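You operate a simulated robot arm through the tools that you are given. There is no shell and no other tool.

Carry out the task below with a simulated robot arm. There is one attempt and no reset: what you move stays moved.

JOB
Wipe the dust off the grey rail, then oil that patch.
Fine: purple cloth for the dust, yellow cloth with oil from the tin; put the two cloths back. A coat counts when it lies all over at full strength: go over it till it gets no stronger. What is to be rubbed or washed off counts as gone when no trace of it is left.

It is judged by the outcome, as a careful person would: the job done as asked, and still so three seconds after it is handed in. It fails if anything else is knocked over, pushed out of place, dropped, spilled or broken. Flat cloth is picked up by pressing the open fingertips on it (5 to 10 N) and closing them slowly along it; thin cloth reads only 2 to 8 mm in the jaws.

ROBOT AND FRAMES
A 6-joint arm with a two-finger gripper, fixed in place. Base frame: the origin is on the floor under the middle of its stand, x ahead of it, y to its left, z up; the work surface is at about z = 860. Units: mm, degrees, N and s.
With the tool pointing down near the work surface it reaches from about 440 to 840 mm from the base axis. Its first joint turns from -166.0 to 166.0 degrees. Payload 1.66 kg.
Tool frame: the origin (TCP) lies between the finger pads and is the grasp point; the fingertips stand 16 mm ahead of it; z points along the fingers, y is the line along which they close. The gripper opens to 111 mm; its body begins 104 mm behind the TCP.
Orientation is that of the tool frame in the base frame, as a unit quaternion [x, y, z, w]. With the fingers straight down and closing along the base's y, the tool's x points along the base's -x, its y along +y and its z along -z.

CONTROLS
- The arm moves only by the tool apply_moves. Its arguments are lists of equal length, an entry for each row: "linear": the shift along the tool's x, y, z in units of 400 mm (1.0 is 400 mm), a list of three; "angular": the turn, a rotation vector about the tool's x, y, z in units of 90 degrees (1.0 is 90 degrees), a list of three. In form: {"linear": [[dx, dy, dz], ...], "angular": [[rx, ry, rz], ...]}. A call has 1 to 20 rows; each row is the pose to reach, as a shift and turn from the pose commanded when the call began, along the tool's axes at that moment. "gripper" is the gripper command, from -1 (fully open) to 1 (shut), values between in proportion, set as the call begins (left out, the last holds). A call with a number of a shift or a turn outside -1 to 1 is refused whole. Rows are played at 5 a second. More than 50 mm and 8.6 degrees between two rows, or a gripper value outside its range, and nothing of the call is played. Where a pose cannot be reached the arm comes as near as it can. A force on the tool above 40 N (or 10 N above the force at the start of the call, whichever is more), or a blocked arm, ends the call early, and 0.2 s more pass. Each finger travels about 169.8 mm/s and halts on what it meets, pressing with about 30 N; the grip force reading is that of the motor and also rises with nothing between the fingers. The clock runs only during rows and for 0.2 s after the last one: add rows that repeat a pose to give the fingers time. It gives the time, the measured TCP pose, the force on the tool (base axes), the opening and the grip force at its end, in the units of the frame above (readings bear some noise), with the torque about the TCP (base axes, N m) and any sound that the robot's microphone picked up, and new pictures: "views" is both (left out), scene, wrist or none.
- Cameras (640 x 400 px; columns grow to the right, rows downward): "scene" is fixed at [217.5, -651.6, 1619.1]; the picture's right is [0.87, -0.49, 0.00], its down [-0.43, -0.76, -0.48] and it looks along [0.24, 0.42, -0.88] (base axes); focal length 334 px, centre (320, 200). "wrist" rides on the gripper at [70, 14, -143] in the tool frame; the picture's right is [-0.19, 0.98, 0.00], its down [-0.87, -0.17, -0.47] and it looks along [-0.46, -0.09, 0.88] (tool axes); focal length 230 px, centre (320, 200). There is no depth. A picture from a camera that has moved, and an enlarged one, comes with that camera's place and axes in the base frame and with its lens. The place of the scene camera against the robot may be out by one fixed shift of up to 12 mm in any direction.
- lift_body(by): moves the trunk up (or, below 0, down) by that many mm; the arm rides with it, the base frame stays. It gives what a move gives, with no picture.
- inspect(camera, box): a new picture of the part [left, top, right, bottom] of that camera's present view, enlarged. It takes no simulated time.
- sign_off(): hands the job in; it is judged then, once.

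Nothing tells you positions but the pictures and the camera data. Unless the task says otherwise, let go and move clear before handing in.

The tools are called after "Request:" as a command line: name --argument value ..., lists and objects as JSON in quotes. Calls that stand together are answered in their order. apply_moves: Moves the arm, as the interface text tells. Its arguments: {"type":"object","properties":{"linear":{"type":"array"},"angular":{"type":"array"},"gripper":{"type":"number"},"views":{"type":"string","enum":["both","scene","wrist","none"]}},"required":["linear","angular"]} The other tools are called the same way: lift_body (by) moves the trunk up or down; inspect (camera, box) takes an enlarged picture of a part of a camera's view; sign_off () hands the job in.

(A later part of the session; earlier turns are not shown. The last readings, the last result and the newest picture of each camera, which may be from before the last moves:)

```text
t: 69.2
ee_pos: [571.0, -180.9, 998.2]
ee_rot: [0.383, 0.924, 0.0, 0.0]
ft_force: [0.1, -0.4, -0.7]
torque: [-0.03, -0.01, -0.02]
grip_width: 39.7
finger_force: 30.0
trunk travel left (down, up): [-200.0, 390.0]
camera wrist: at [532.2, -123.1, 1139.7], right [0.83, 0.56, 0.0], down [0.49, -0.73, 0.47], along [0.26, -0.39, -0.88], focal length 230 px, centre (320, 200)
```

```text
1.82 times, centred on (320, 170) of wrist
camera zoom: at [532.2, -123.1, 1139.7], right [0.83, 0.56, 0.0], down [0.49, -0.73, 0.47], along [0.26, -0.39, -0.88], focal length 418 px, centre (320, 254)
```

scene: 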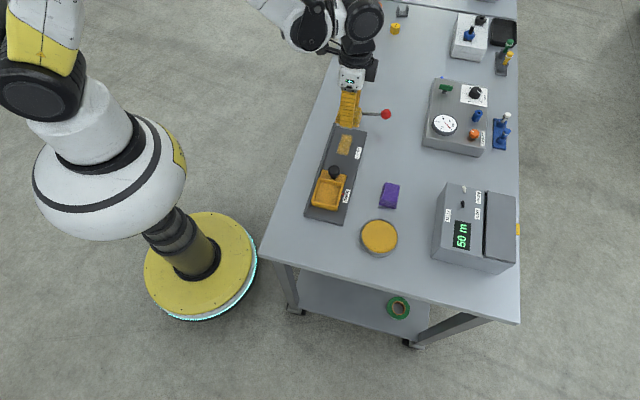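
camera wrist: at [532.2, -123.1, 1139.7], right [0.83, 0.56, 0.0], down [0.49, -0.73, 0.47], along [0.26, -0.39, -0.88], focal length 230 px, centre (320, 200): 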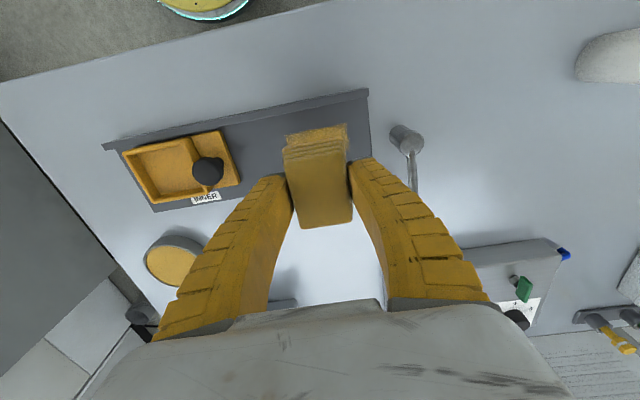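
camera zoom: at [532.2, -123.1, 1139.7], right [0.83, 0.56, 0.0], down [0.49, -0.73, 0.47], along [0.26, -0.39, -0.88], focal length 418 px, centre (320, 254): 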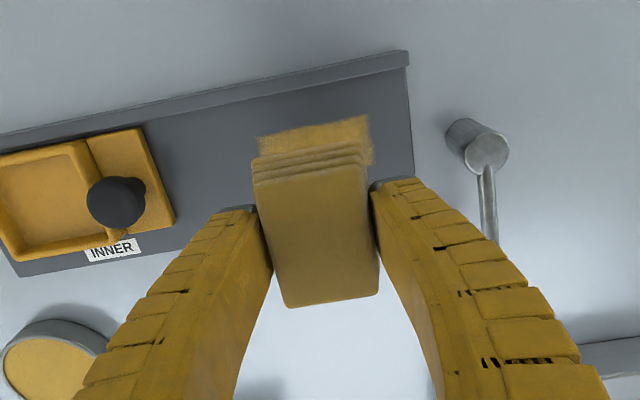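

A yellow-brown oil coat now lies over the patch, with soft edges and some unevenness. I'll make a second, slightly wider set of passes and compare.

Request:
apply_moves --linear '[[0, 0, 0.07], [0, 0, 0.14], [0, 0, 0.21], [0, 0, 0.24], [0, 0, 0.251], [0.015, 0.037, 0.251], [0.015, 0.073, 0.251], [0.015, 0.037, 0.251], [0.015, 0, 0.251], [0.015, -0.037, 0.251], [0.015, -0.073, 0.251], [0, -0.073, 0.251], [0, -0.037, 0.251], [0, 0, 0.251], [0, 0.037, 0.251], [0, 0.073, 0.251], [-0.015, 0.073, 0.251], [-0.015, 0.037, 0.251], [-0.015, 0, 0.251], [-0.015, -0.037, 0.251]]' --angular '[[0, 0, 0], [0, 0, 0], [0, 0, 0], [0, 0, 0], [0, 0, 0], [0, 0, 0], [0, 0, 0], [0, 0, 0], [0, 0, 0], [0, 0, 0], [0, 0, 0], [0, 0, 0], [0, 0, 0], [0, 0, 0], [0, 0, 0], [0, 0, 0], [0, 0, 0], [0, 0, 0], [0, 0, 0], [0, 0, 0]]' --views "none"

Request:
apply_moves --linear '[[0, -0.036, 0], [0.015, -0.036, 0], [0.015, 0, 0], [0.015, 0.037, 0], [0.015, 0.037, -0.02], [0.015, 0.037, -0.07], [0.015, 0.037, -0.12], [0.015, 0.037, -0.17], [0.015, 0.037, -0.22], [0.015, 0.037, -0.251], [0.015, 0.037, -0.251]]' --angular '[[0, 0, 0], [0, 0, 0], [0, 0, 0], [0, 0, 0], [0, 0, 0], [0, 0, 0], [0, 0, 0], [0, 0, 0], [0, 0, 0], [0, 0, 0], [0, 0, 0]]' --views "both"

Request:
inspect --camera "scene" --box '[328, 122, 368, 162]'

Request:
inspect --camera "wrist" --box '[220, 60, 420, 280]'

```text
t: 73.4
ee_pos: [564.4, -196.6, 895.8]
ee_rot: [0.382, 0.924, 0.0, -0.001]
ft_force: [1.5, 2.6, 9.2]
torque: [0.07, -0.03, 0.04]
grip_width: 41.0
finger_force: 30.6
trunk travel left (down, up): [-200.0, 390.0]
```

```text
t: 75.8
ee_pos: [570.6, -181.1, 996.8]
ee_rot: [0.383, 0.924, 0.0, 0.0]
ft_force: [-0.3, 0.6, -0.8]
torque: [0.0, -0.02, 0.0]
grip_width: 40.1
finger_force: 29.6
trunk travel left (down, up): [-200.0, 390.0]
camera wrist: at [531.7, -122.8, 1138.6], right [0.83, 0.56, 0.0], down [0.49, -0.73, 0.47], along [0.26, -0.39, -0.88], focal length 230 px, centre (320, 200)
```

scene: 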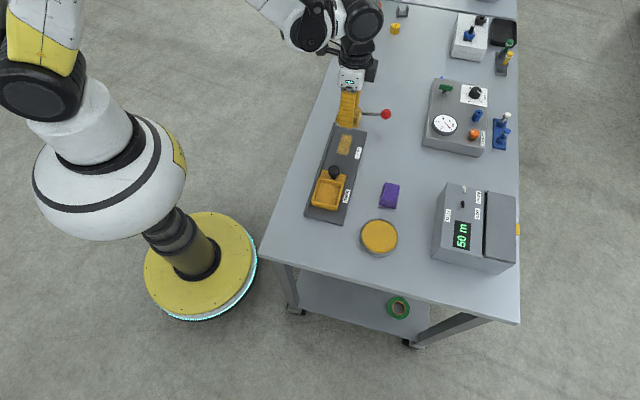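
wrist: 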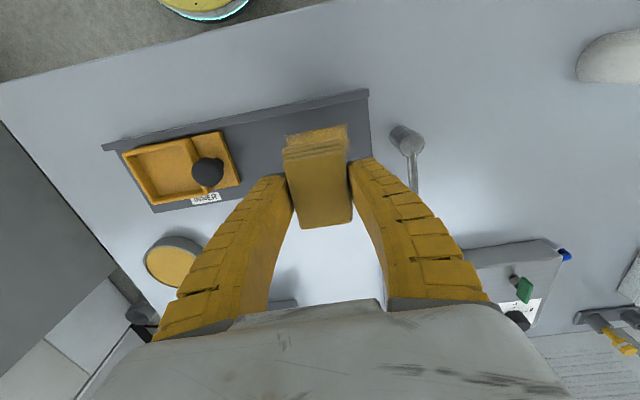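

```text
10.00 times, centred on (348, 142) of scene
camera zoom: at [217.5, -651.6, 1619.1], right [0.87, -0.49, 0.0], down [-0.43, -0.76, -0.48], along [0.24, 0.42, -0.88], focal length 3345 px, centre (40, 780)
```

zoom: 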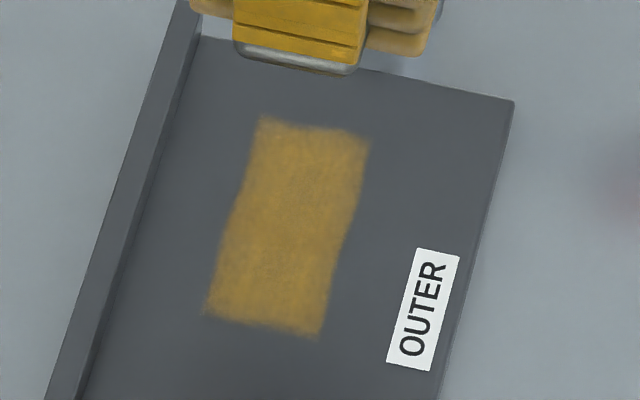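

```text
1.82 times, centred on (320, 170) of wrist
camera zoom: at [531.7, -122.8, 1138.6], right [0.83, 0.56, 0.0], down [0.49, -0.73, 0.47], along [0.26, -0.39, -0.88], focal length 418 px, centre (320, 254)
```

zoom: 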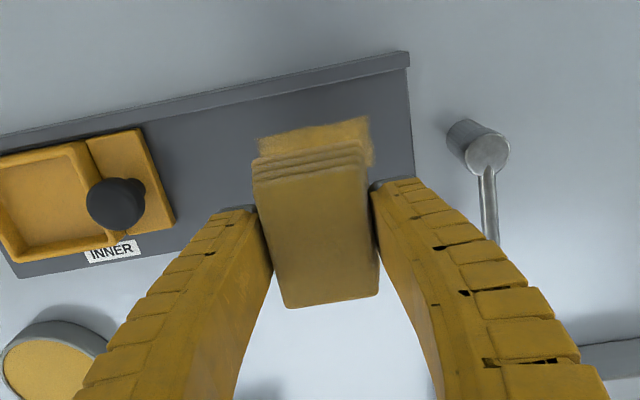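

Request:
inspect --camera "scene" --box '[334, 128, 358, 158]'

Request:
inspect --camera "scene" --box '[338, 130, 352, 142]'

```text
13.33 times, centred on (346, 143) of scene
camera zoom: at [217.5, -651.6, 1619.1], right [0.87, -0.49, 0.0], down [-0.43, -0.76, -0.48], along [0.24, 0.42, -0.88], focal length 4460 px, centre (-27, 960)
```

zoom: 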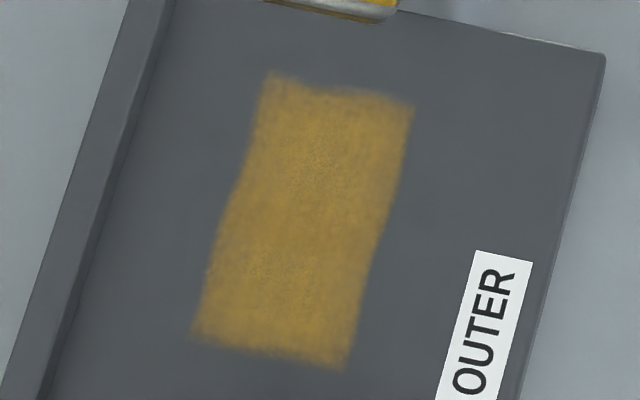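

```text
16.00 times, centred on (345, 136) of scene
camera zoom: at [217.5, -651.6, 1619.1], right [0.87, -0.49, 0.0], down [-0.43, -0.76, -0.48], along [0.24, 0.42, -0.88], focal length 5352 px, centre (-80, 1224)
```

zoom: 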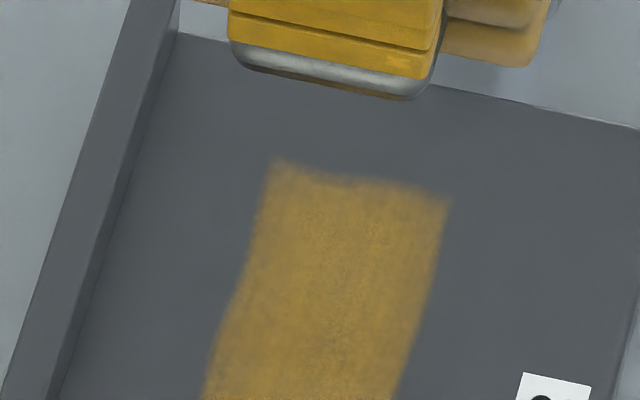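

The coat looks even but I can't yet tell whether it is at full strength. I'll do more passes and compare again.

Request:
apply_moves --linear '[[0, 0, 0.07], [0, 0, 0.14], [0, 0, 0.21], [0, 0, 0.24], [0, 0, 0.252], [0.012, 0.037, 0.252], [0.012, 0.07, 0.252], [0.012, 0.037, 0.252], [0.012, 0, 0.252], [0.012, -0.037, 0.252], [0.012, -0.07, 0.252], [0, -0.07, 0.252], [0, -0.037, 0.252], [0, 0, 0.252], [0, 0.037, 0.252], [0, 0.07, 0.252], [-0.012, 0.07, 0.252], [-0.012, 0.037, 0.252], [-0.012, 0, 0.252], [-0.012, -0.037, 0.252]]' --angular '[[0, 0, 0], [0, 0, 0], [0, 0, 0], [0, 0, 0], [0, 0, 0], [0, 0, 0], [0, 0, 0], [0, 0, 0], [0, 0, 0], [0, 0, 0], [0, 0, 0], [0, 0, 0], [0, 0, 0], [0, 0, 0], [0, 0, 0], [0, 0, 0], [0, 0, 0], [0, 0, 0], [0, 0, 0], [0, 0, 0]]' --views "none"

Request:
apply_moves --linear '[[0, -0.033, 0], [0.012, -0.033, 0], [0.012, 0, 0], [0.012, 0.037, 0], [0.012, 0.074, 0], [0.012, 0.107, 0], [0.024, 0.107, 0], [0.024, 0.074, 0], [0.024, 0.037, 0], [0.024, 0, 0], [0.024, -0.033, 0], [0.012, 0, 0], [0.012, 0.037, 0], [0.012, 0.037, -0.02], [0.012, 0.037, -0.07], [0.012, 0.037, -0.12], [0.012, 0.037, -0.17], [0.012, 0.037, -0.22], [0.012, 0.037, -0.252], [0.012, 0.037, -0.252]]' --angular '[[0, 0, 0], [0, 0, 0], [0, 0, 0], [0, 0, 0], [0, 0, 0], [0, 0, 0], [0, 0, 0], [0, 0, 0], [0, 0, 0], [0, 0, 0], [0, 0, 0], [0, 0, 0], [0, 0, 0], [0, 0, 0], [0, 0, 0], [0, 0, 0], [0, 0, 0], [0, 0, 0], [0, 0, 0], [0, 0, 0]]' --views "both"

Request:
inspect --camera "scene" --box '[334, 128, 358, 158]'

Request:
inspect --camera "scene" --box '[328, 122, 368, 162]'

```text
t: 80.0
ee_pos: [563.5, -197.6, 895.6]
ee_rot: [0.383, 0.924, 0.0, 0.0]
ft_force: [0.7, 0.2, 7.4]
torque: [0.02, -0.04, 0.07]
grip_width: 40.3
finger_force: 30.4
trunk travel left (down, up): [-200.0, 390.0]
```

```text
t: 84.2
ee_pos: [570.4, -181.6, 996.2]
ee_rot: [0.383, 0.924, 0.0, 0.0]
ft_force: [1.4, 0.0, -0.9]
torque: [-0.01, -0.02, 0.04]
grip_width: 39.8
finger_force: 30.0
trunk travel left (down, up): [-200.0, 390.0]
camera wrist: at [532.6, -123.8, 1138.8], right [0.83, 0.56, 0.0], down [0.49, -0.73, 0.47], along [0.26, -0.39, -0.88], focal length 230 px, centre (320, 200)
```

scene: 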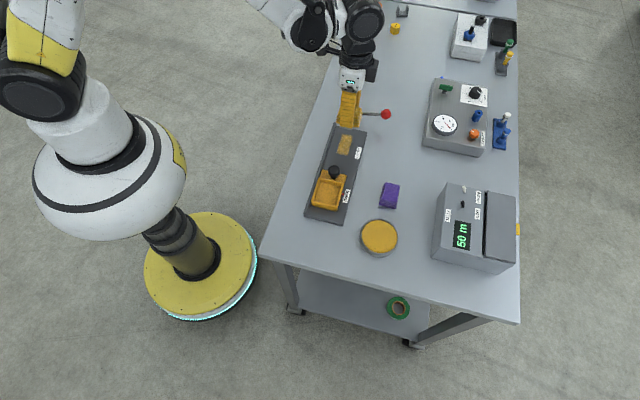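
wrist: 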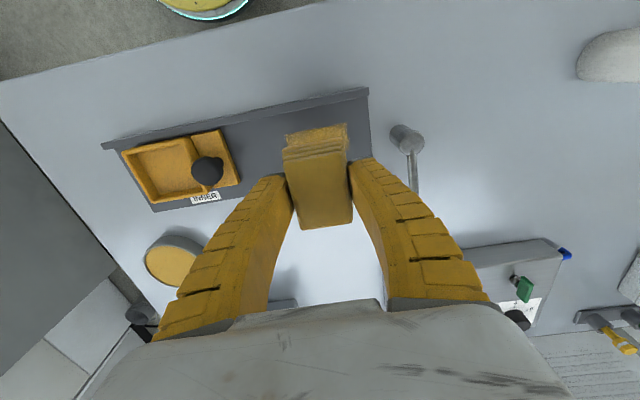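

```text
13.33 times, centred on (346, 143) of scene
camera zoom: at [217.5, -651.6, 1619.1], right [0.87, -0.49, 0.0], down [-0.43, -0.76, -0.48], along [0.24, 0.42, -0.88], focal length 4460 px, centre (-27, 960)
```

zoom: 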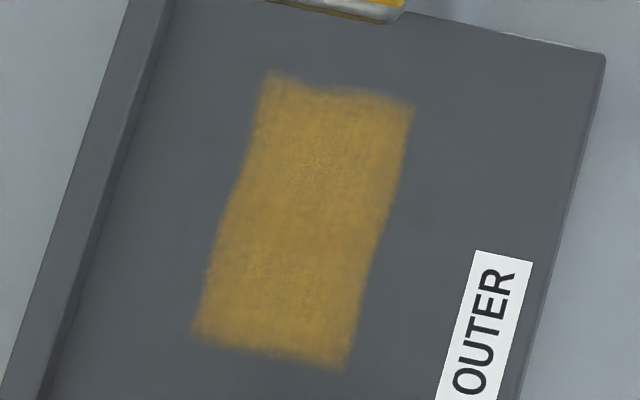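

```text
10.00 times, centred on (348, 142) of scene
camera zoom: at [217.5, -651.6, 1619.1], right [0.87, -0.49, 0.0], down [-0.43, -0.76, -0.48], along [0.24, 0.42, -0.88], focal length 3345 px, centre (40, 780)
```

zoom: 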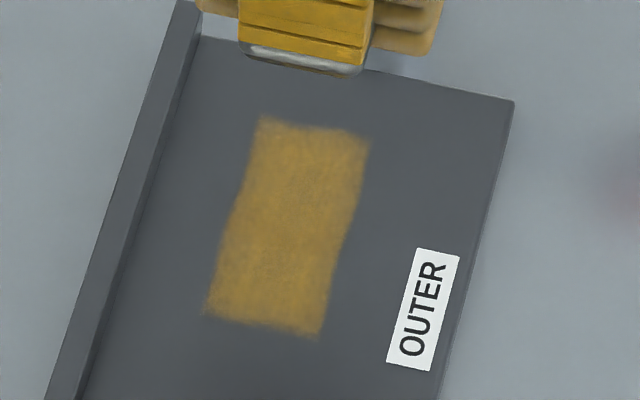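

Passes 2 and 3 look the same, but the cloth could simply have run dry. I'll dip again at the tin and do another pass to confirm full strength.

Request:
apply_moves --linear '[[-0.0252, -0.0449, 0], [-0.0505, -0.0899, 0], [-0.0757, -0.1348, 0], [-0.101, -0.1797, 0], [-0.1262, -0.2246, 0], [-0.1515, -0.2696, 0], [-0.1767, -0.3145, 0], [-0.202, -0.3594, 0], [-0.2272, -0.4044, 0], [-0.2525, -0.4493, 0], [-0.2777, -0.4942, 0], [-0.303, -0.5391, 0], [-0.3282, -0.5841, 0], [-0.3535, -0.629, 0], [-0.3535, -0.629, 0], [-0.3535, -0.629, 0.05], [-0.3535, -0.629, 0.1], [-0.3535, -0.629, 0.14], [-0.3535, -0.629, 0.14], [-0.3535, -0.629, 0.14]]' --angular '[[0, 0, -0.0714], [0, 0, -0.1429], [0, 0, -0.2143], [0, 0, -0.2857], [0, 0, -0.3571], [0, 0, -0.4286], [0, 0, -0.5], [0, 0, -0.5714], [0, 0, -0.6429], [0, 0, -0.7143], [0, 0, -0.7857], [0, 0, -0.8571], [0, 0, -0.9286], [0, 0, -1.0], [0, 0, -1.0], [0, 0, -1.0], [0, 0, -1.0], [0, 0, -1.0], [0, 0, -1.0], [0, 0, -1.0]]' --gripper 0.5 --views "both"

Request:
inspect --camera "wrist" --box '[240, 70, 400, 230]'

Request:
inspect --camera "scene" --box '[350, 200, 420, 270]'

Request:
inspect --camera "scene" --box '[334, 128, 358, 158]'

```text
t: 88.4
ee_pos: [491.9, -459.3, 940.9]
ee_rot: [-0.382, 0.924, -0.001, 0.0]
ft_force: [0.1, -0.4, 0.5]
torque: [0.0, 0.01, 0.0]
grip_width: 40.0
finger_force: 29.5
trunk travel left (down, up): [-200.0, 390.0]
camera wrist: at [434.5, -499.7, 1082.9], right [-0.56, 0.83, 0.0], down [0.73, 0.49, 0.47], along [0.39, 0.26, -0.88], focal length 230 px, centre (320, 200)
```

scene: 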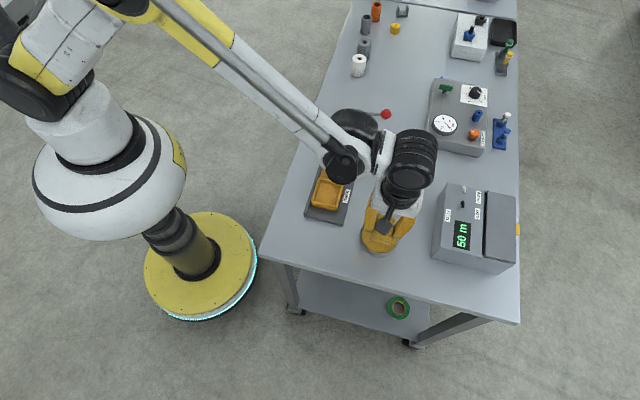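
wrist: 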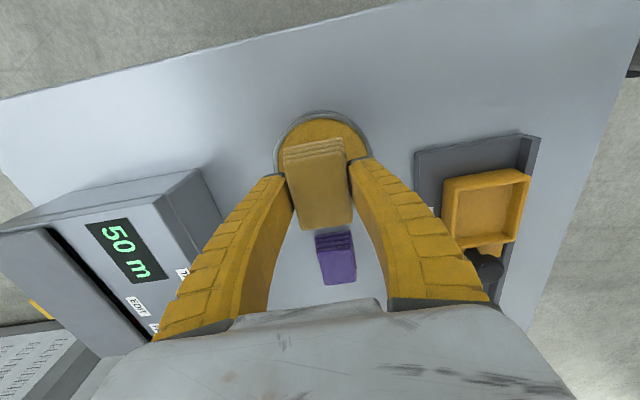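

```text
2.50 times, centred on (320, 150) of wrist
camera zoom: at [434.5, -499.7, 1082.9], right [-0.56, 0.83, 0.0], down [0.73, 0.49, 0.47], along [0.39, 0.26, -0.88], focal length 575 px, centre (320, 325)
```

zoom: 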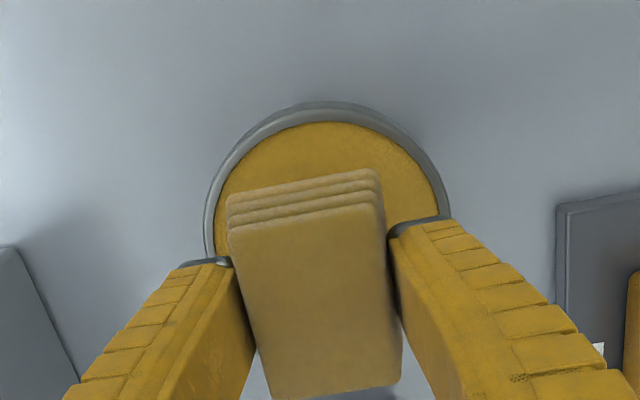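

```text
5.71 times, centred on (385, 235) of scene
camera zoom: at [217.5, -651.6, 1619.1], right [0.87, -0.49, 0.0], down [-0.43, -0.76, -0.48], along [0.24, 0.42, -0.88], focal length 1911 px, centre (-51, 0)
```

zoom: 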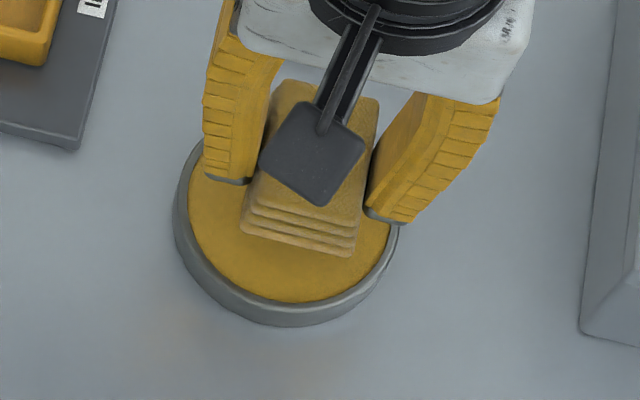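

```text
13.33 times, centred on (346, 143) of scene
camera zoom: at [217.5, -651.6, 1619.1], right [0.87, -0.49, 0.0], down [-0.43, -0.76, -0.48], along [0.24, 0.42, -0.88], focal length 4460 px, centre (-27, 960)
```

zoom: 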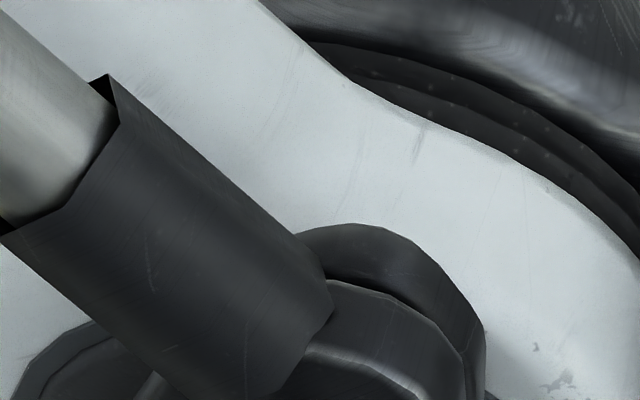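

Request:
apply_moves --linear '[[0, 0, 0.03], [0, 0, 0.06], [0, 0, 0.08], [0, 0, 0.0858], [0, 0, 0.0858]]' --angular '[[0, 0, 0], [0, 0, 0], [0, 0, 0], [0, 0, 0], [0, 0, 0]]' --views "none"

Request:
apply_moves --linear '[[0, 0, 0.0045], [0, 0, 0.0045]]' --angular '[[0, 0, 0], [0, 0, 0]]' --views "none"

```text
t: 89.6
ee_pos: [491.2, -459.8, 904.5]
ee_rot: [-0.382, 0.924, 0.0, 0.0]
ft_force: [-0.2, 0.1, -0.7]
torque: [0.01, 0.02, -0.01]
grip_width: 39.8
finger_force: 29.8
trunk travel left (down, up): [-200.0, 390.0]
```

```text
t: 90.2
ee_pos: [490.5, -458.2, 903.5]
ee_rot: [-0.383, 0.924, 0.0, 0.0]
ft_force: [1.6, -2.2, 6.8]
torque: [0.06, -0.06, -0.03]
grip_width: 40.3
finger_force: 30.1
trunk travel left (down, up): [-200.0, 390.0]
```

Request:
apply_moves --linear '[[0, 0, 0.002], [0, 0, 0.002], [0, 0, 0.002], [0, 0, 0.002], [0, 0, 0.002], [0, 0, 0.002]]' --angular '[[0, 0, 0], [0, 0, 0], [0, 0, 0], [0, 0, 0], [0, 0, 0], [0, 0, 0]]' --views "none"

Request:
apply_moves --linear '[[0, 0, -0.03], [0, 0, -0.08], [0, 0, -0.14], [0, 0, -0.2025], [-0.0449, 0.0252, -0.2025], [-0.0899, 0.0505, -0.2025], [-0.1348, 0.0757, -0.2025], [-0.1797, 0.101, -0.2025], [-0.2246, 0.1262, -0.2025], [-0.2696, 0.1515, -0.2025], [-0.3145, 0.1767, -0.2025], [-0.3594, 0.202, -0.2025], [-0.4044, 0.2272, -0.2025], [-0.4493, 0.2525, -0.2025], [-0.4942, 0.2777, -0.2025], [-0.5391, 0.303, -0.2025], [-0.5841, 0.3282, -0.2025], [-0.629, 0.3535, -0.2025], [-0.629, 0.3535, -0.2025], [-0.629, 0.3535, -0.2025]]' --angular '[[0, 0, 0], [0, 0, 0], [0, 0, 0], [0, 0, 0], [0, 0, 0.0714], [0, 0, 0.1429], [0, 0, 0.2143], [0, 0, 0.2857], [0, 0, 0.3571], [0, 0, 0.4286], [0, 0, 0.5], [0, 0, 0.5714], [0, 0, 0.6429], [0, 0, 0.7143], [0, 0, 0.7857], [0, 0, 0.8571], [0, 0, 0.9286], [0, 0, 1.0], [0, 0, 1.0], [0, 0, 1.0]]' --gripper 0.5 --views "both"

Request:
inspect --camera "scene" --box '[334, 128, 358, 158]'

```text
t: 91.6
ee_pos: [491.9, -459.6, 903.7]
ee_rot: [-0.383, 0.924, 0.0, 0.0]
ft_force: [0.0, -1.7, 10.2]
torque: [0.02, 0.03, -0.02]
grip_width: 41.4
finger_force: 30.0
trunk travel left (down, up): [-200.0, 390.0]
```

```text
t: 95.8
ee_pos: [569.5, -181.7, 983.1]
ee_rot: [0.384, 0.923, 0.0, 0.0]
ft_force: [-0.3, 1.1, -0.7]
torque: [0.01, -0.02, 0.04]
grip_width: 39.9
finger_force: 30.1
trunk travel left (down, up): [-200.0, 390.0]
camera wrist: at [531.8, -123.9, 1126.3], right [0.83, 0.56, 0.0], down [0.49, -0.73, 0.47], along [0.26, -0.39, -0.88], focal length 230 px, centre (320, 200)
```

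scene: 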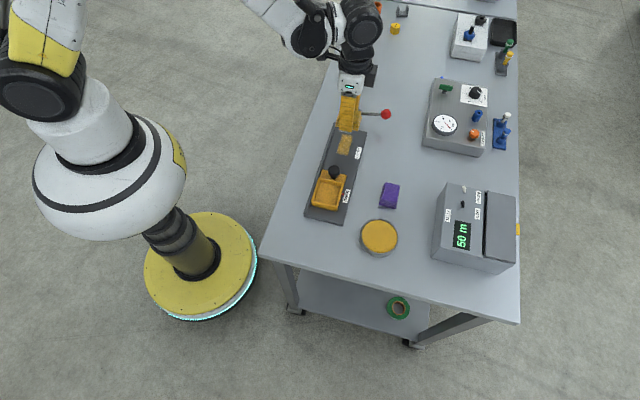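
wrist: 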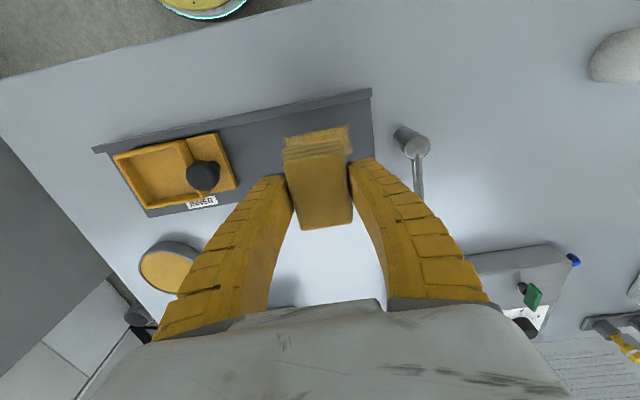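

```text
13.33 times, centred on (346, 143) of scene
camera zoom: at [217.5, -651.6, 1619.1], right [0.87, -0.49, 0.0], down [-0.43, -0.76, -0.48], along [0.24, 0.42, -0.88], focal length 4460 px, centre (-27, 960)
```

zoom: 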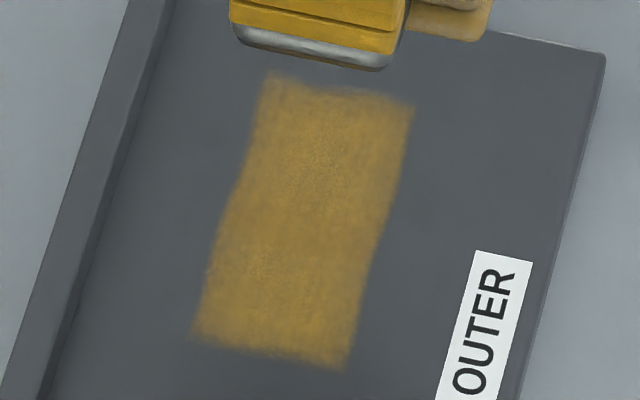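

I'll lower and oil again with the freshly loaded cloth.

Request:
apply_moves --linear '[[0, 0, 0.06], [0, 0, 0.12], [0, 0, 0.18], [0, 0, 0.21], [0, 0, 0.2225], [0.012, 0.037, 0.2225], [0.012, 0.07, 0.2225], [0.012, 0.037, 0.2225], [0.012, 0, 0.2225], [0.012, -0.037, 0.2225], [0.012, -0.07, 0.2225], [0, -0.07, 0.2225], [0, -0.037, 0.2225], [0, 0, 0.2225], [0, 0.037, 0.2225], [0, 0.07, 0.2225], [-0.012, 0.07, 0.2225], [-0.012, 0.037, 0.2225], [-0.012, 0, 0.2225], [-0.012, -0.037, 0.2225]]' --angular '[[0, 0, 0], [0, 0, 0], [0, 0, 0], [0, 0, 0], [0, 0, 0], [0, 0, 0], [0, 0, 0], [0, 0, 0], [0, 0, 0], [0, 0, 0], [0, 0, 0], [0, 0, 0], [0, 0, 0], [0, 0, 0], [0, 0, 0], [0, 0, 0], [0, 0, 0], [0, 0, 0], [0, 0, 0], [0, 0, 0]]' --views "none"

Request:
apply_moves --linear '[[0, -0.033, 0.001], [0.012, -0.033, 0.001], [0.012, 0, 0.001], [0.012, 0.037, 0.001], [0.012, 0.074, 0.001], [0.012, 0.107, 0.001], [0.024, 0.107, 0.001], [0.024, 0.074, 0.001], [0.024, 0.037, 0.001], [0.024, 0, 0.001], [0.024, -0.033, 0.001], [0.012, 0, 0.001], [0.012, 0.037, 0.001], [0.012, 0.037, -0.02], [0.012, 0.037, -0.07], [0.012, 0.037, -0.12], [0.012, 0.037, -0.17], [0.012, 0.037, -0.22], [0.012, 0.037, -0.25], [0.012, 0.037, -0.25]]' --angular '[[0, 0, 0], [0, 0, 0], [0, 0, 0], [0, 0, 0], [0, 0, 0], [0, 0, 0], [0, 0, 0], [0, 0, 0], [0, 0, 0], [0, 0, 0], [0, 0, 0], [0, 0, 0], [0, 0, 0], [0, 0, 0], [0, 0, 0], [0, 0, 0], [0, 0, 0], [0, 0, 0], [0, 0, 0], [0, 0, 0]]' --views "both"

Request:
inspect --camera "scene" --box '[334, 128, 358, 158]'

Request:
inspect --camera "scene" --box '[328, 122, 368, 162]'

```text
t: 100.0
ee_pos: [563.2, -193.2, 894.5]
ee_rot: [0.383, 0.924, 0.0, 0.0]
ft_force: [2.0, 3.3, 14.4]
torque: [0.06, -0.06, 0.03]
grip_width: 41.6
finger_force: 30.4
trunk travel left (down, up): [-200.0, 390.0]
```

```text
t: 104.2
ee_pos: [569.5, -181.1, 995.0]
ee_rot: [0.383, 0.924, 0.0, 0.0]
ft_force: [0.6, -0.8, -0.6]
torque: [0.01, 0.01, 0.01]
grip_width: 39.9
finger_force: 29.7
trunk travel left (down, up): [-200.0, 390.0]
camera wrist: at [531.8, -123.0, 1136.9], right [0.83, 0.56, 0.0], down [0.49, -0.73, 0.47], along [0.26, -0.39, -0.88], focal length 230 px, centre (320, 200)
```

scene: 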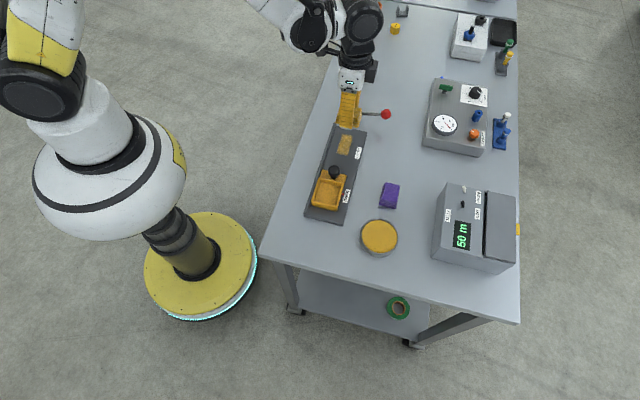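
wrist: 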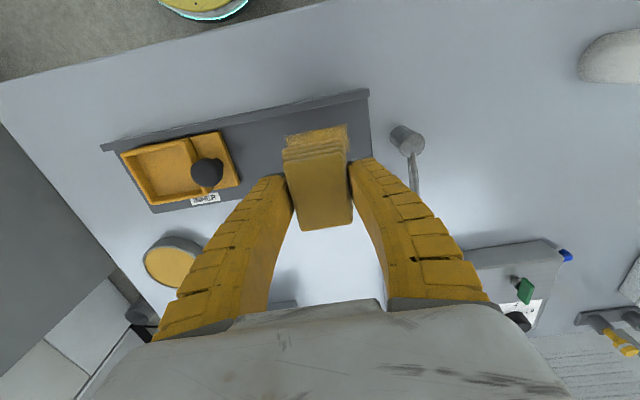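

```text
13.33 times, centred on (346, 143) of scene
camera zoom: at [217.5, -651.6, 1619.1], right [0.87, -0.49, 0.0], down [-0.43, -0.76, -0.48], along [0.24, 0.42, -0.88], focal length 4460 px, centre (-27, 960)
```

zoom: 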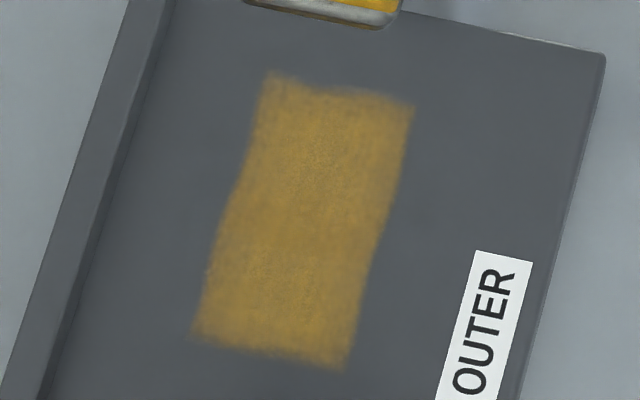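

```text
10.00 times, centred on (348, 142) of scene
camera zoom: at [217.5, -651.6, 1619.1], right [0.87, -0.49, 0.0], down [-0.43, -0.76, -0.48], along [0.24, 0.42, -0.88], focal length 3345 px, centre (40, 780)
```

zoom: 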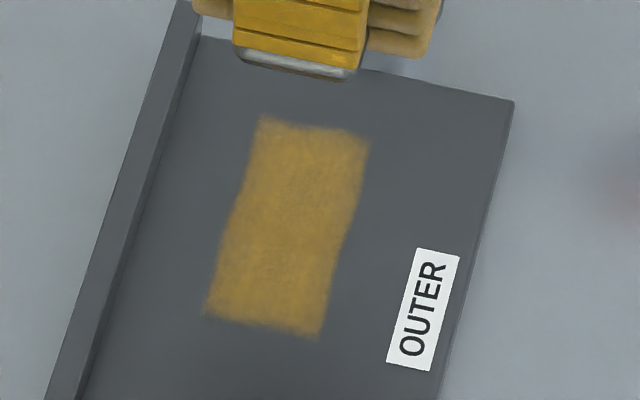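

The coat hasn't changed after re-loading, so it appears at full strength. I'll step sideways for a clear close view of the patch with the wrist camera before putting the cloth back.

Request:
apply_moves --linear '[[-0.04, 0, 0.02], [-0.08, 0, 0.05], [-0.125, 0, 0.08], [-0.15, 0, 0.1], [-0.15, 0, 0.1], [-0.15, 0, 0.1]]' --angular '[[0, 0, 0], [0, 0, 0], [0, 0, 0], [0, 0, 0], [0, 0, 0], [0, 0, 0]]' --gripper 0.5 --views "both"

Request:
inspect --camera "wrist" --box '[260, 60, 380, 150]'

Request:
inspect --camera "scene" --box '[334, 128, 358, 158]'

```text
t: 105.6
ee_pos: [612.4, -223.8, 953.9]
ee_rot: [0.383, 0.924, 0.0, 0.0]
ft_force: [-0.4, 0.1, -0.5]
torque: [-0.01, -0.01, 0.01]
grip_width: 39.9
finger_force: 30.3
trunk travel left (down, up): [-200.0, 390.0]
camera wrist: at [574.0, -166.2, 1097.5], right [0.83, 0.56, 0.0], down [0.49, -0.73, 0.47], along [0.26, -0.39, -0.88], focal length 230 px, centre (320, 200)
```

scene: 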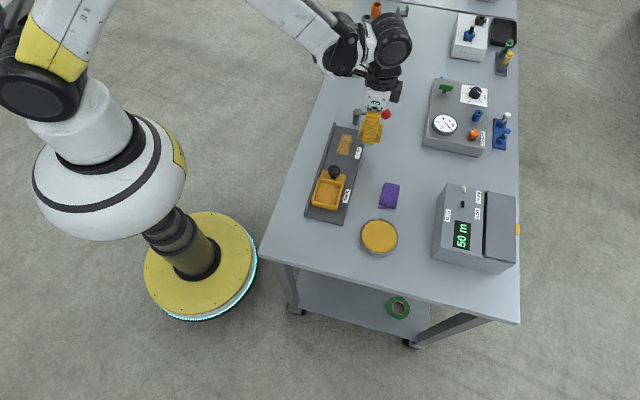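
wrist: 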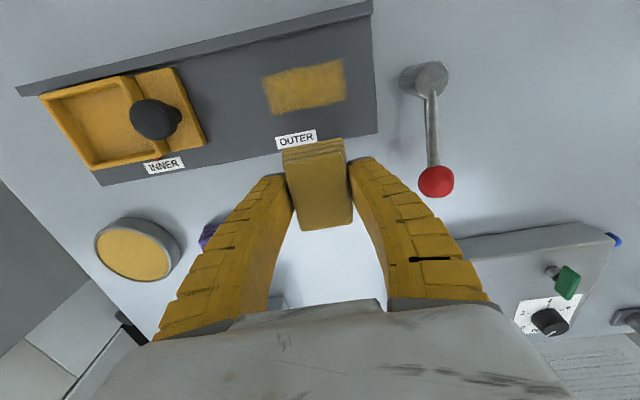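

```text
4.44 times, centred on (320, 105) of wrist
camera zoom: at [574.0, -166.2, 1097.5], right [0.83, 0.56, 0.0], down [0.49, -0.73, 0.47], along [0.26, -0.39, -0.88], focal length 1022 px, centre (320, 622)
```

zoom: 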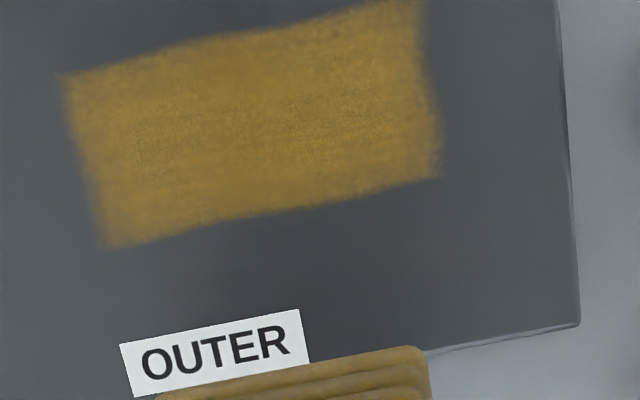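

```text
13.33 times, centred on (346, 143) of scene
camera zoom: at [217.5, -651.6, 1619.1], right [0.87, -0.49, 0.0], down [-0.43, -0.76, -0.48], along [0.24, 0.42, -0.88], focal length 4460 px, centre (-27, 960)
```

zoom: 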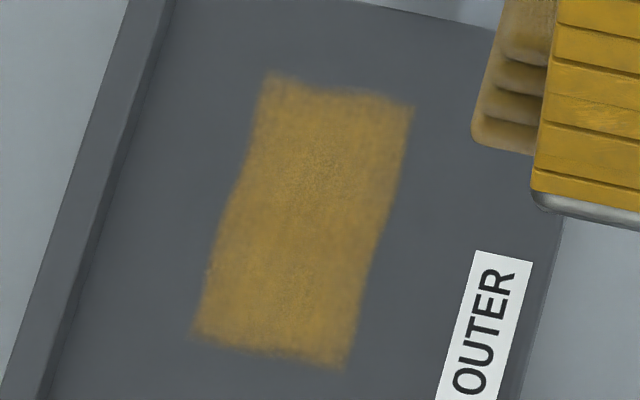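

The close view shows an even coat bounded by the patch outline. As a last check I'll go over it once more, pressing toward the edges, and compare from this same viewpoint.

Request:
apply_moves --linear '[[0.06, 0, 0], [0.12, 0, 0.04], [0.15, 0, 0.1], [0.15, 0, 0.14], [0.15, 0, 0.151], [0.168, 0.037, 0.151], [0.168, 0.07, 0.151], [0.168, 0.037, 0.151], [0.168, 0, 0.151], [0.168, -0.037, 0.151], [0.168, -0.07, 0.151], [0.15, -0.07, 0.151], [0.15, -0.037, 0.151], [0.15, 0, 0.151], [0.15, 0.037, 0.151], [0.15, 0.07, 0.151], [0.13, 0.07, 0.151], [0.13, 0.037, 0.151], [0.13, 0, 0.151], [0.13, -0.037, 0.151]]' --angular '[[0, 0, 0], [0, 0, 0], [0, 0, 0], [0, 0, 0], [0, 0, 0], [0, 0, 0], [0, 0, 0], [0, 0, 0], [0, 0, 0], [0, 0, 0], [0, 0, 0], [0, 0, 0], [0, 0, 0], [0, 0, 0], [0, 0, 0], [0, 0, 0], [0, 0, 0], [0, 0, 0], [0, 0, 0], [0, 0, 0]]' --views "none"

Request:
apply_moves --linear '[[0, -0.033, 0], [0.02, -0.033, 0], [0.038, -0.02, 0], [0.038, 0, 0], [0.038, 0.037, 0], [0.038, 0.074, 0], [0.038, 0.107, 0], [0.02, 0.107, 0], [0.02, 0.074, 0], [0.02, 0.037, 0], [0.02, 0.037, -0.02], [0.02, 0.037, -0.06], [0.02, 0.037, -0.11], [0.02, 0.037, -0.151], [-0.03, 0.037, -0.151], [-0.08, 0.037, -0.151], [-0.13, 0.037, -0.151], [-0.13, 0.037, -0.151], [-0.13, 0.037, -0.151]]' --angular '[[0, 0, 0], [0, 0, 0], [0, 0, 0], [0, 0, 0], [0, 0, 0], [0, 0, 0], [0, 0, 0], [0, 0, 0], [0, 0, 0], [0, 0, 0], [0, 0, 0], [0, 0, 0], [0, 0, 0], [0, 0, 0], [0, 0, 0], [0, 0, 0], [0, 0, 0], [0, 0, 0], [0, 0, 0]]' --views "both"

Request:
inspect --camera "wrist" --box '[260, 60, 380, 150]'

Request:
inspect --camera "scene" --box '[334, 128, 358, 158]'

```text
t: 109.8
ee_pos: [564.3, -196.0, 895.6]
ee_rot: [0.383, 0.924, 0.0, 0.001]
ft_force: [2.2, 1.0, 9.3]
torque: [0.02, -0.03, 0.04]
grip_width: 40.6
finger_force: 29.6
trunk travel left (down, up): [-200.0, 390.0]
```

```text
t: 113.8
ee_pos: [612.3, -222.4, 953.5]
ee_rot: [0.384, 0.923, -0.001, 0.0]
ft_force: [-1.0, -0.1, 0.4]
torque: [-0.01, -0.02, -0.01]
grip_width: 39.9
finger_force: 30.7
trunk travel left (down, up): [-200.0, 390.0]
camera wrist: at [574.3, -164.4, 1097.0], right [0.83, 0.56, 0.0], down [0.49, -0.73, 0.47], along [0.26, -0.39, -0.88], focal length 230 px, centre (320, 200)
```

scene: 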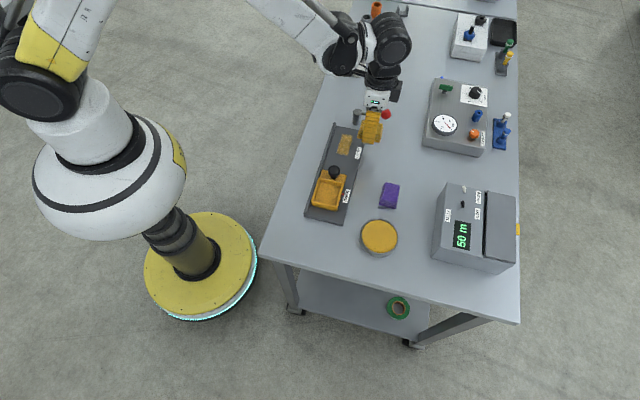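
wrist: 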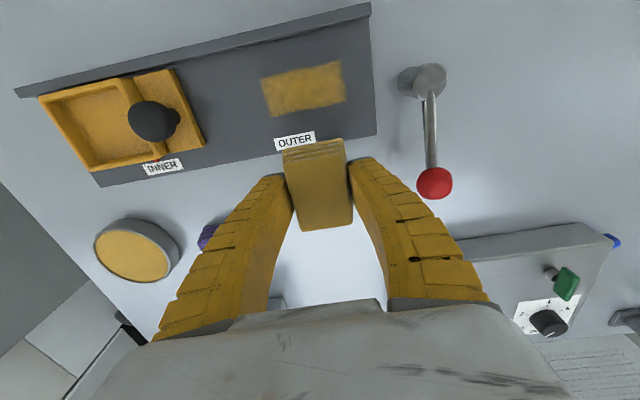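

```text
4.44 times, centred on (320, 105) of wrist
camera zoom: at [574.3, -164.4, 1097.0], right [0.83, 0.56, 0.0], down [0.49, -0.73, 0.47], along [0.26, -0.39, -0.88], focal length 1022 px, centre (320, 622)
```

zoom: 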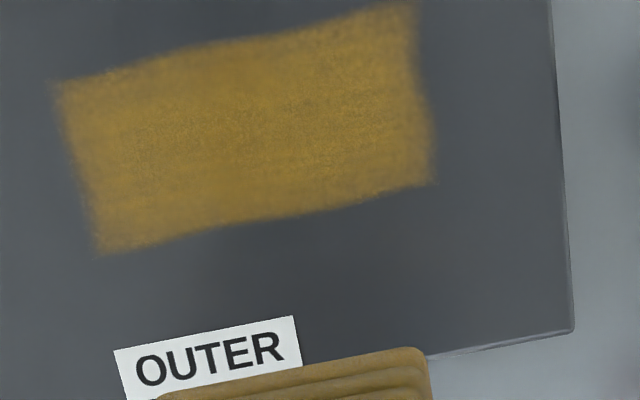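

```text
13.33 times, centred on (346, 143) of scene
camera zoom: at [217.5, -651.6, 1619.1], right [0.87, -0.49, 0.0], down [-0.43, -0.76, -0.48], along [0.24, 0.42, -0.88], focal length 4460 px, centre (-27, 960)
```

zoom: 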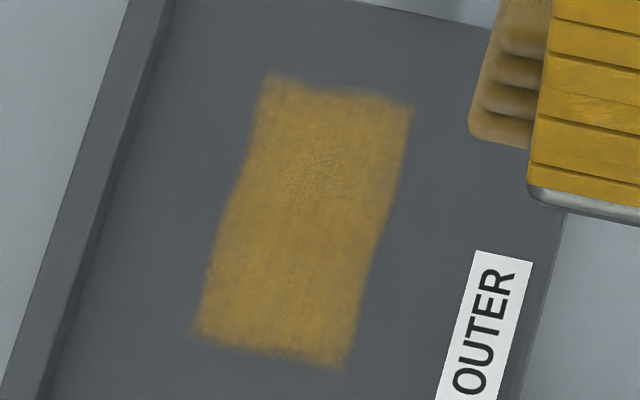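

No further change: the coat is at full strength. I'll bring the yellow cloth back to its place at about (652,-305).

Request:
apply_moves --linear '[[0, 0, -0.04], [-0.018, -0.0061, -0.074], [-0.0359, -0.0122, -0.074], [-0.0539, -0.0183, -0.074], [-0.0718, -0.0243, -0.074], [-0.0898, -0.0304, -0.074], [-0.1078, -0.0365, -0.074], [-0.1257, -0.0426, -0.074], [-0.1437, -0.0487, -0.074], [-0.1616, -0.0548, -0.074], [-0.1796, -0.0608, -0.074], [-0.1975, -0.0669, -0.074], [-0.2155, -0.073, -0.074], [-0.2155, -0.073, -0.074], [-0.2155, -0.073, -0.074]]' --angular '[[0, 0, 0], [0, 0, -0.0833], [0, 0, -0.1667], [0, 0, -0.25], [0, 0, -0.3333], [0, 0, -0.4167], [0, 0, -0.5], [0, 0, -0.5833], [0, 0, -0.6667], [0, 0, -0.75], [0, 0, -0.8333], [0, 0, -0.9167], [0, 0, -1.0], [0, 0, -1.0], [0, 0, -1.0]]' --gripper 0.5 --views "both"

```text
t: 117.0
ee_pos: [652.2, -304.4, 985.4]
ee_rot: [-0.383, 0.924, 0.0, 0.001]
ft_force: [0.8, 0.3, -0.6]
torque: [0.01, 0.03, 0.0]
grip_width: 40.0
finger_force: 30.0
trunk travel left (down, up): [-200.0, 390.0]
camera wrist: at [594.4, -346.0, 1127.4], right [-0.56, 0.83, 0.0], down [0.73, 0.49, 0.47], along [0.39, 0.26, -0.88], focal length 230 px, centre (320, 200)
```

scene: 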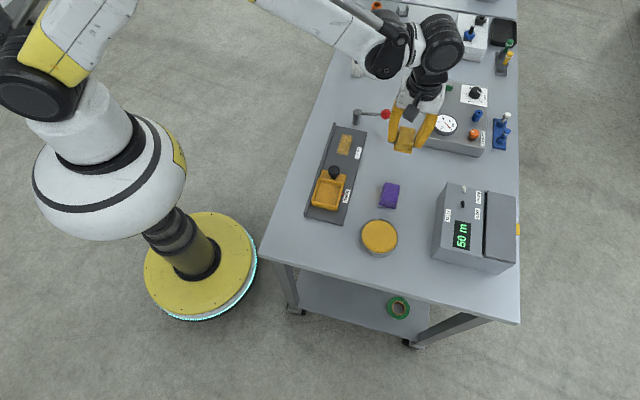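
wrist: 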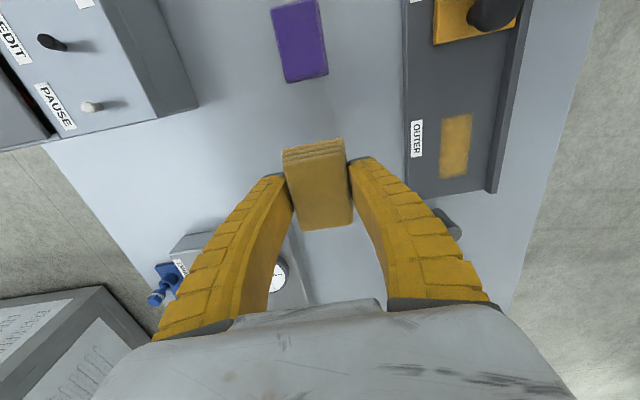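

Request:
apply_moves --linear '[[0, 0, 0.05], [0, 0, 0.1], [0, 0, 0.15], [0, 0, 0.2], [0, 0, 0.235], [0, 0, 0.25], [0, 0, 0.25]]' --angular '[[0, 0, 0], [0, 0, 0], [0, 0, 0], [0, 0, 0], [0, 0, 0], [0, 0, 0], [0, 0, 0]]' --views "none"

Request:
apply_moves --linear '[[0, 0, 0.0025], [0, 0, 0.0025]]' --angular '[[0, 0, 0], [0, 0, 0]]' --views "none"

Request:
apply_moves --linear '[[0, 0, 0.0025], [0, 0, 0.0025]]' --angular '[[0, 0, 0], [0, 0, 0]]' --views "none"

```text
t: 118.6
ee_pos: [652.7, -306.0, 885.5]
ee_rot: [-0.384, 0.924, 0.0, -0.001]
ft_force: [0.3, -0.9, -1.0]
torque: [0.01, -0.01, 0.01]
grip_width: 39.9
finger_force: 30.4
trunk travel left (down, up): [-200.0, 390.0]
```

```text
t: 119.2
ee_pos: [653.5, -305.0, 883.3]
ee_rot: [-0.383, 0.924, 0.0, 0.0]
ft_force: [0.4, -0.3, -0.6]
torque: [0.01, 0.01, -0.01]
grip_width: 40.2
finger_force: 30.5
trunk travel left (down, up): [-200.0, 390.0]
```

```text
t: 119.8
ee_pos: [652.4, -306.1, 883.1]
ee_rot: [-0.383, 0.924, 0.001, 0.0]
ft_force: [1.4, -1.4, 4.7]
torque: [-0.01, -0.01, -0.01]
grip_width: 40.1
finger_force: 29.7
trunk travel left (down, up): [-200.0, 390.0]
```

The cloth touches the table (about 5 N). I'll open gently.

Request:
apply_moves --linear '[[0, 0, 0], [0, 0, 0]]' --angular '[[0, 0, 0], [0, 0, 0]]' --gripper 0.22 --views "none"

Request:
apply_moves --linear '[[0, 0, 0], [0, 0, 0]]' --angular '[[0, 0, 0], [0, 0, 0]]' --gripper 0.1 --views "none"

Request:
apply_moves --linear '[[0, 0, 0], [0, 0, 0], [0, 0, 0]]' --angular '[[0, 0, 0], [0, 0, 0], [0, 0, 0]]' --gripper -0.35 --views "wrist"

```text
t: 120.4
ee_pos: [653.2, -305.3, 882.7]
ee_rot: [-0.382, 0.924, 0.001, 0.0]
ft_force: [-0.4, -0.4, 0.1]
torque: [0.0, 0.04, -0.02]
grip_width: 45.6
finger_force: 2.0
trunk travel left (down, up): [-200.0, 390.0]
```

```text
t: 121.0
ee_pos: [653.5, -305.8, 883.1]
ee_rot: [-0.383, 0.924, -0.001, -0.001]
ft_force: [-0.5, -0.8, 0.0]
torque: [0.01, 0.01, -0.01]
grip_width: 52.2
finger_force: 2.0
trunk travel left (down, up): [-200.0, 390.0]
```

```text
t: 121.8
ee_pos: [652.9, -305.3, 881.9]
ee_rot: [-0.382, 0.924, 0.0, 0.0]
ft_force: [0.2, 0.4, -0.7]
torque: [0.01, -0.03, -0.01]
grip_width: 76.5
finger_force: 0.8
trunk travel left (down, up): [-200.0, 390.0]
camera wrist: at [595.6, -345.8, 1025.0], right [-0.56, 0.83, 0.0], down [0.73, 0.49, 0.47], along [0.39, 0.26, -0.88], focal length 230 px, centre (320, 200)
```

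wrist: 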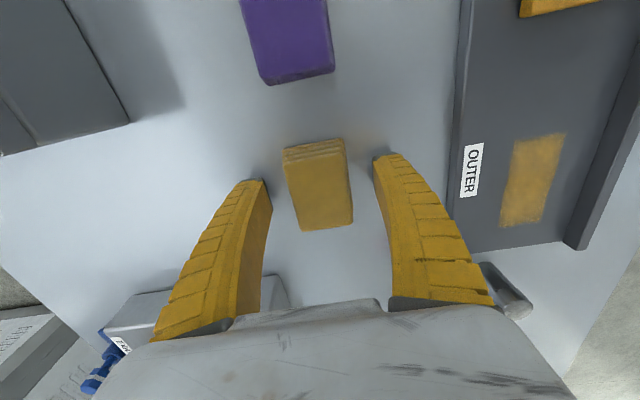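

The yellow cloth stands released in its place. I'll rise straight up and move clear, then check everything.

Request:
apply_moves --linear '[[0, 0, -0.04], [0, 0, -0.09], [0, 0, -0.15], [0, 0, -0.22], [0, 0, -0.3], [0, 0, -0.38], [0, 0, -0.46], [0.06, 0.02, -0.5], [0.12, 0.06, -0.52], [0.18, 0.1, -0.54], [0.24, 0.15, -0.55], [0.3, 0.2, -0.56], [0.36, 0.25, -0.57], [0.42, 0.3, -0.58], [0.42, 0.3, -0.58], [0.42, 0.3, -0.58]]' --angular '[[0, 0, 0], [0, 0, 0], [0, 0, 0], [0, 0, 0], [0, 0, 0], [0, 0, 0], [0, 0, 0], [0, 0, 0], [0, 0, 0], [0, 0, 0], [0, 0, 0], [0, 0, 0], [0, 0, 0], [0, 0, 0], [0, 0, 0], [0, 0, 0]]' --gripper -0.35 --views "both"

Request:
inspect --camera "scene" --box '[280, 110, 440, 270]'

Request:
inspect --camera "wrist" --box '[220, 60, 420, 260]'

```text
t: 125.2
ee_pos: [448.0, -340.0, 1116.2]
ee_rot: [-0.383, 0.924, 0.0, 0.0]
ft_force: [-0.1, 0.1, -0.1]
torque: [-0.02, -0.01, 0.01]
grip_width: 76.4
finger_force: 1.4
trunk travel left (down, up): [-200.0, 390.0]
camera wrist: at [390.8, -380.6, 1256.9], right [-0.56, 0.83, 0.0], down [0.73, 0.49, 0.47], along [0.39, 0.26, -0.88], focal length 230 px, centre (320, 200)
```

scene: 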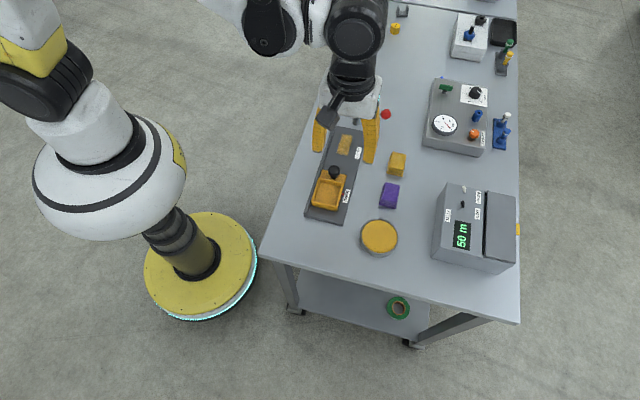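
wrist: 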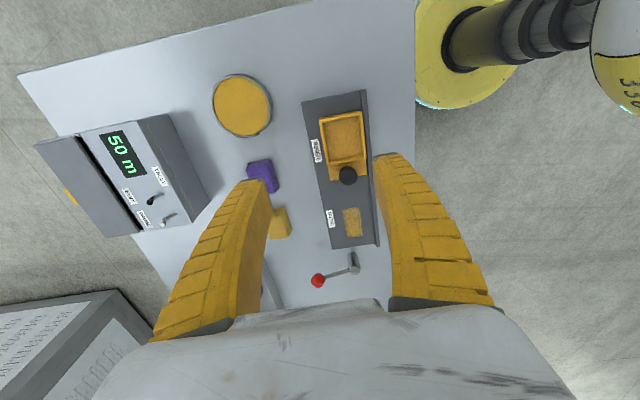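

```text
2.50 times, centred on (360, 190) of scene
camera zoom: at [217.5, -651.6, 1619.1], right [0.87, -0.49, 0.0], down [-0.43, -0.76, -0.48], along [0.24, 0.42, -0.88], focal length 836 px, centre (220, 225)
```

zoom: 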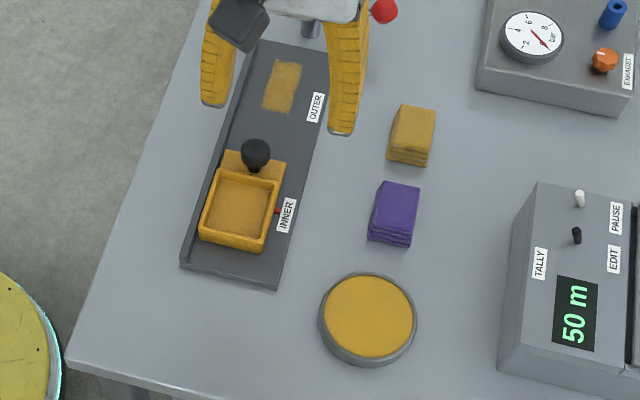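

```text
2.00 times, centred on (320, 160) of wrist
camera zoom: at [390.8, -380.6, 1256.9], right [-0.56, 0.83, 0.0], down [0.73, 0.49, 0.47], along [0.39, 0.26, -0.88], focal length 460 px, centre (320, 280)
```

zoom: 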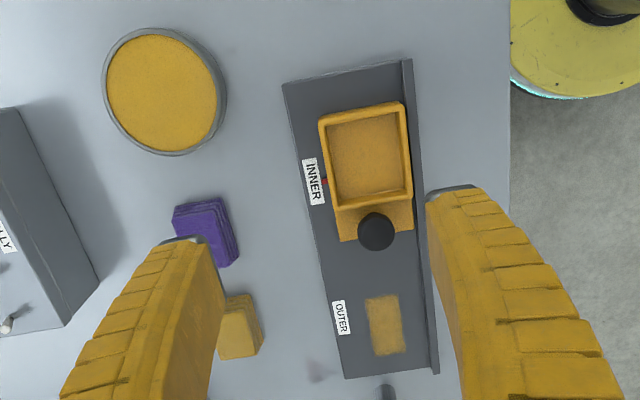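

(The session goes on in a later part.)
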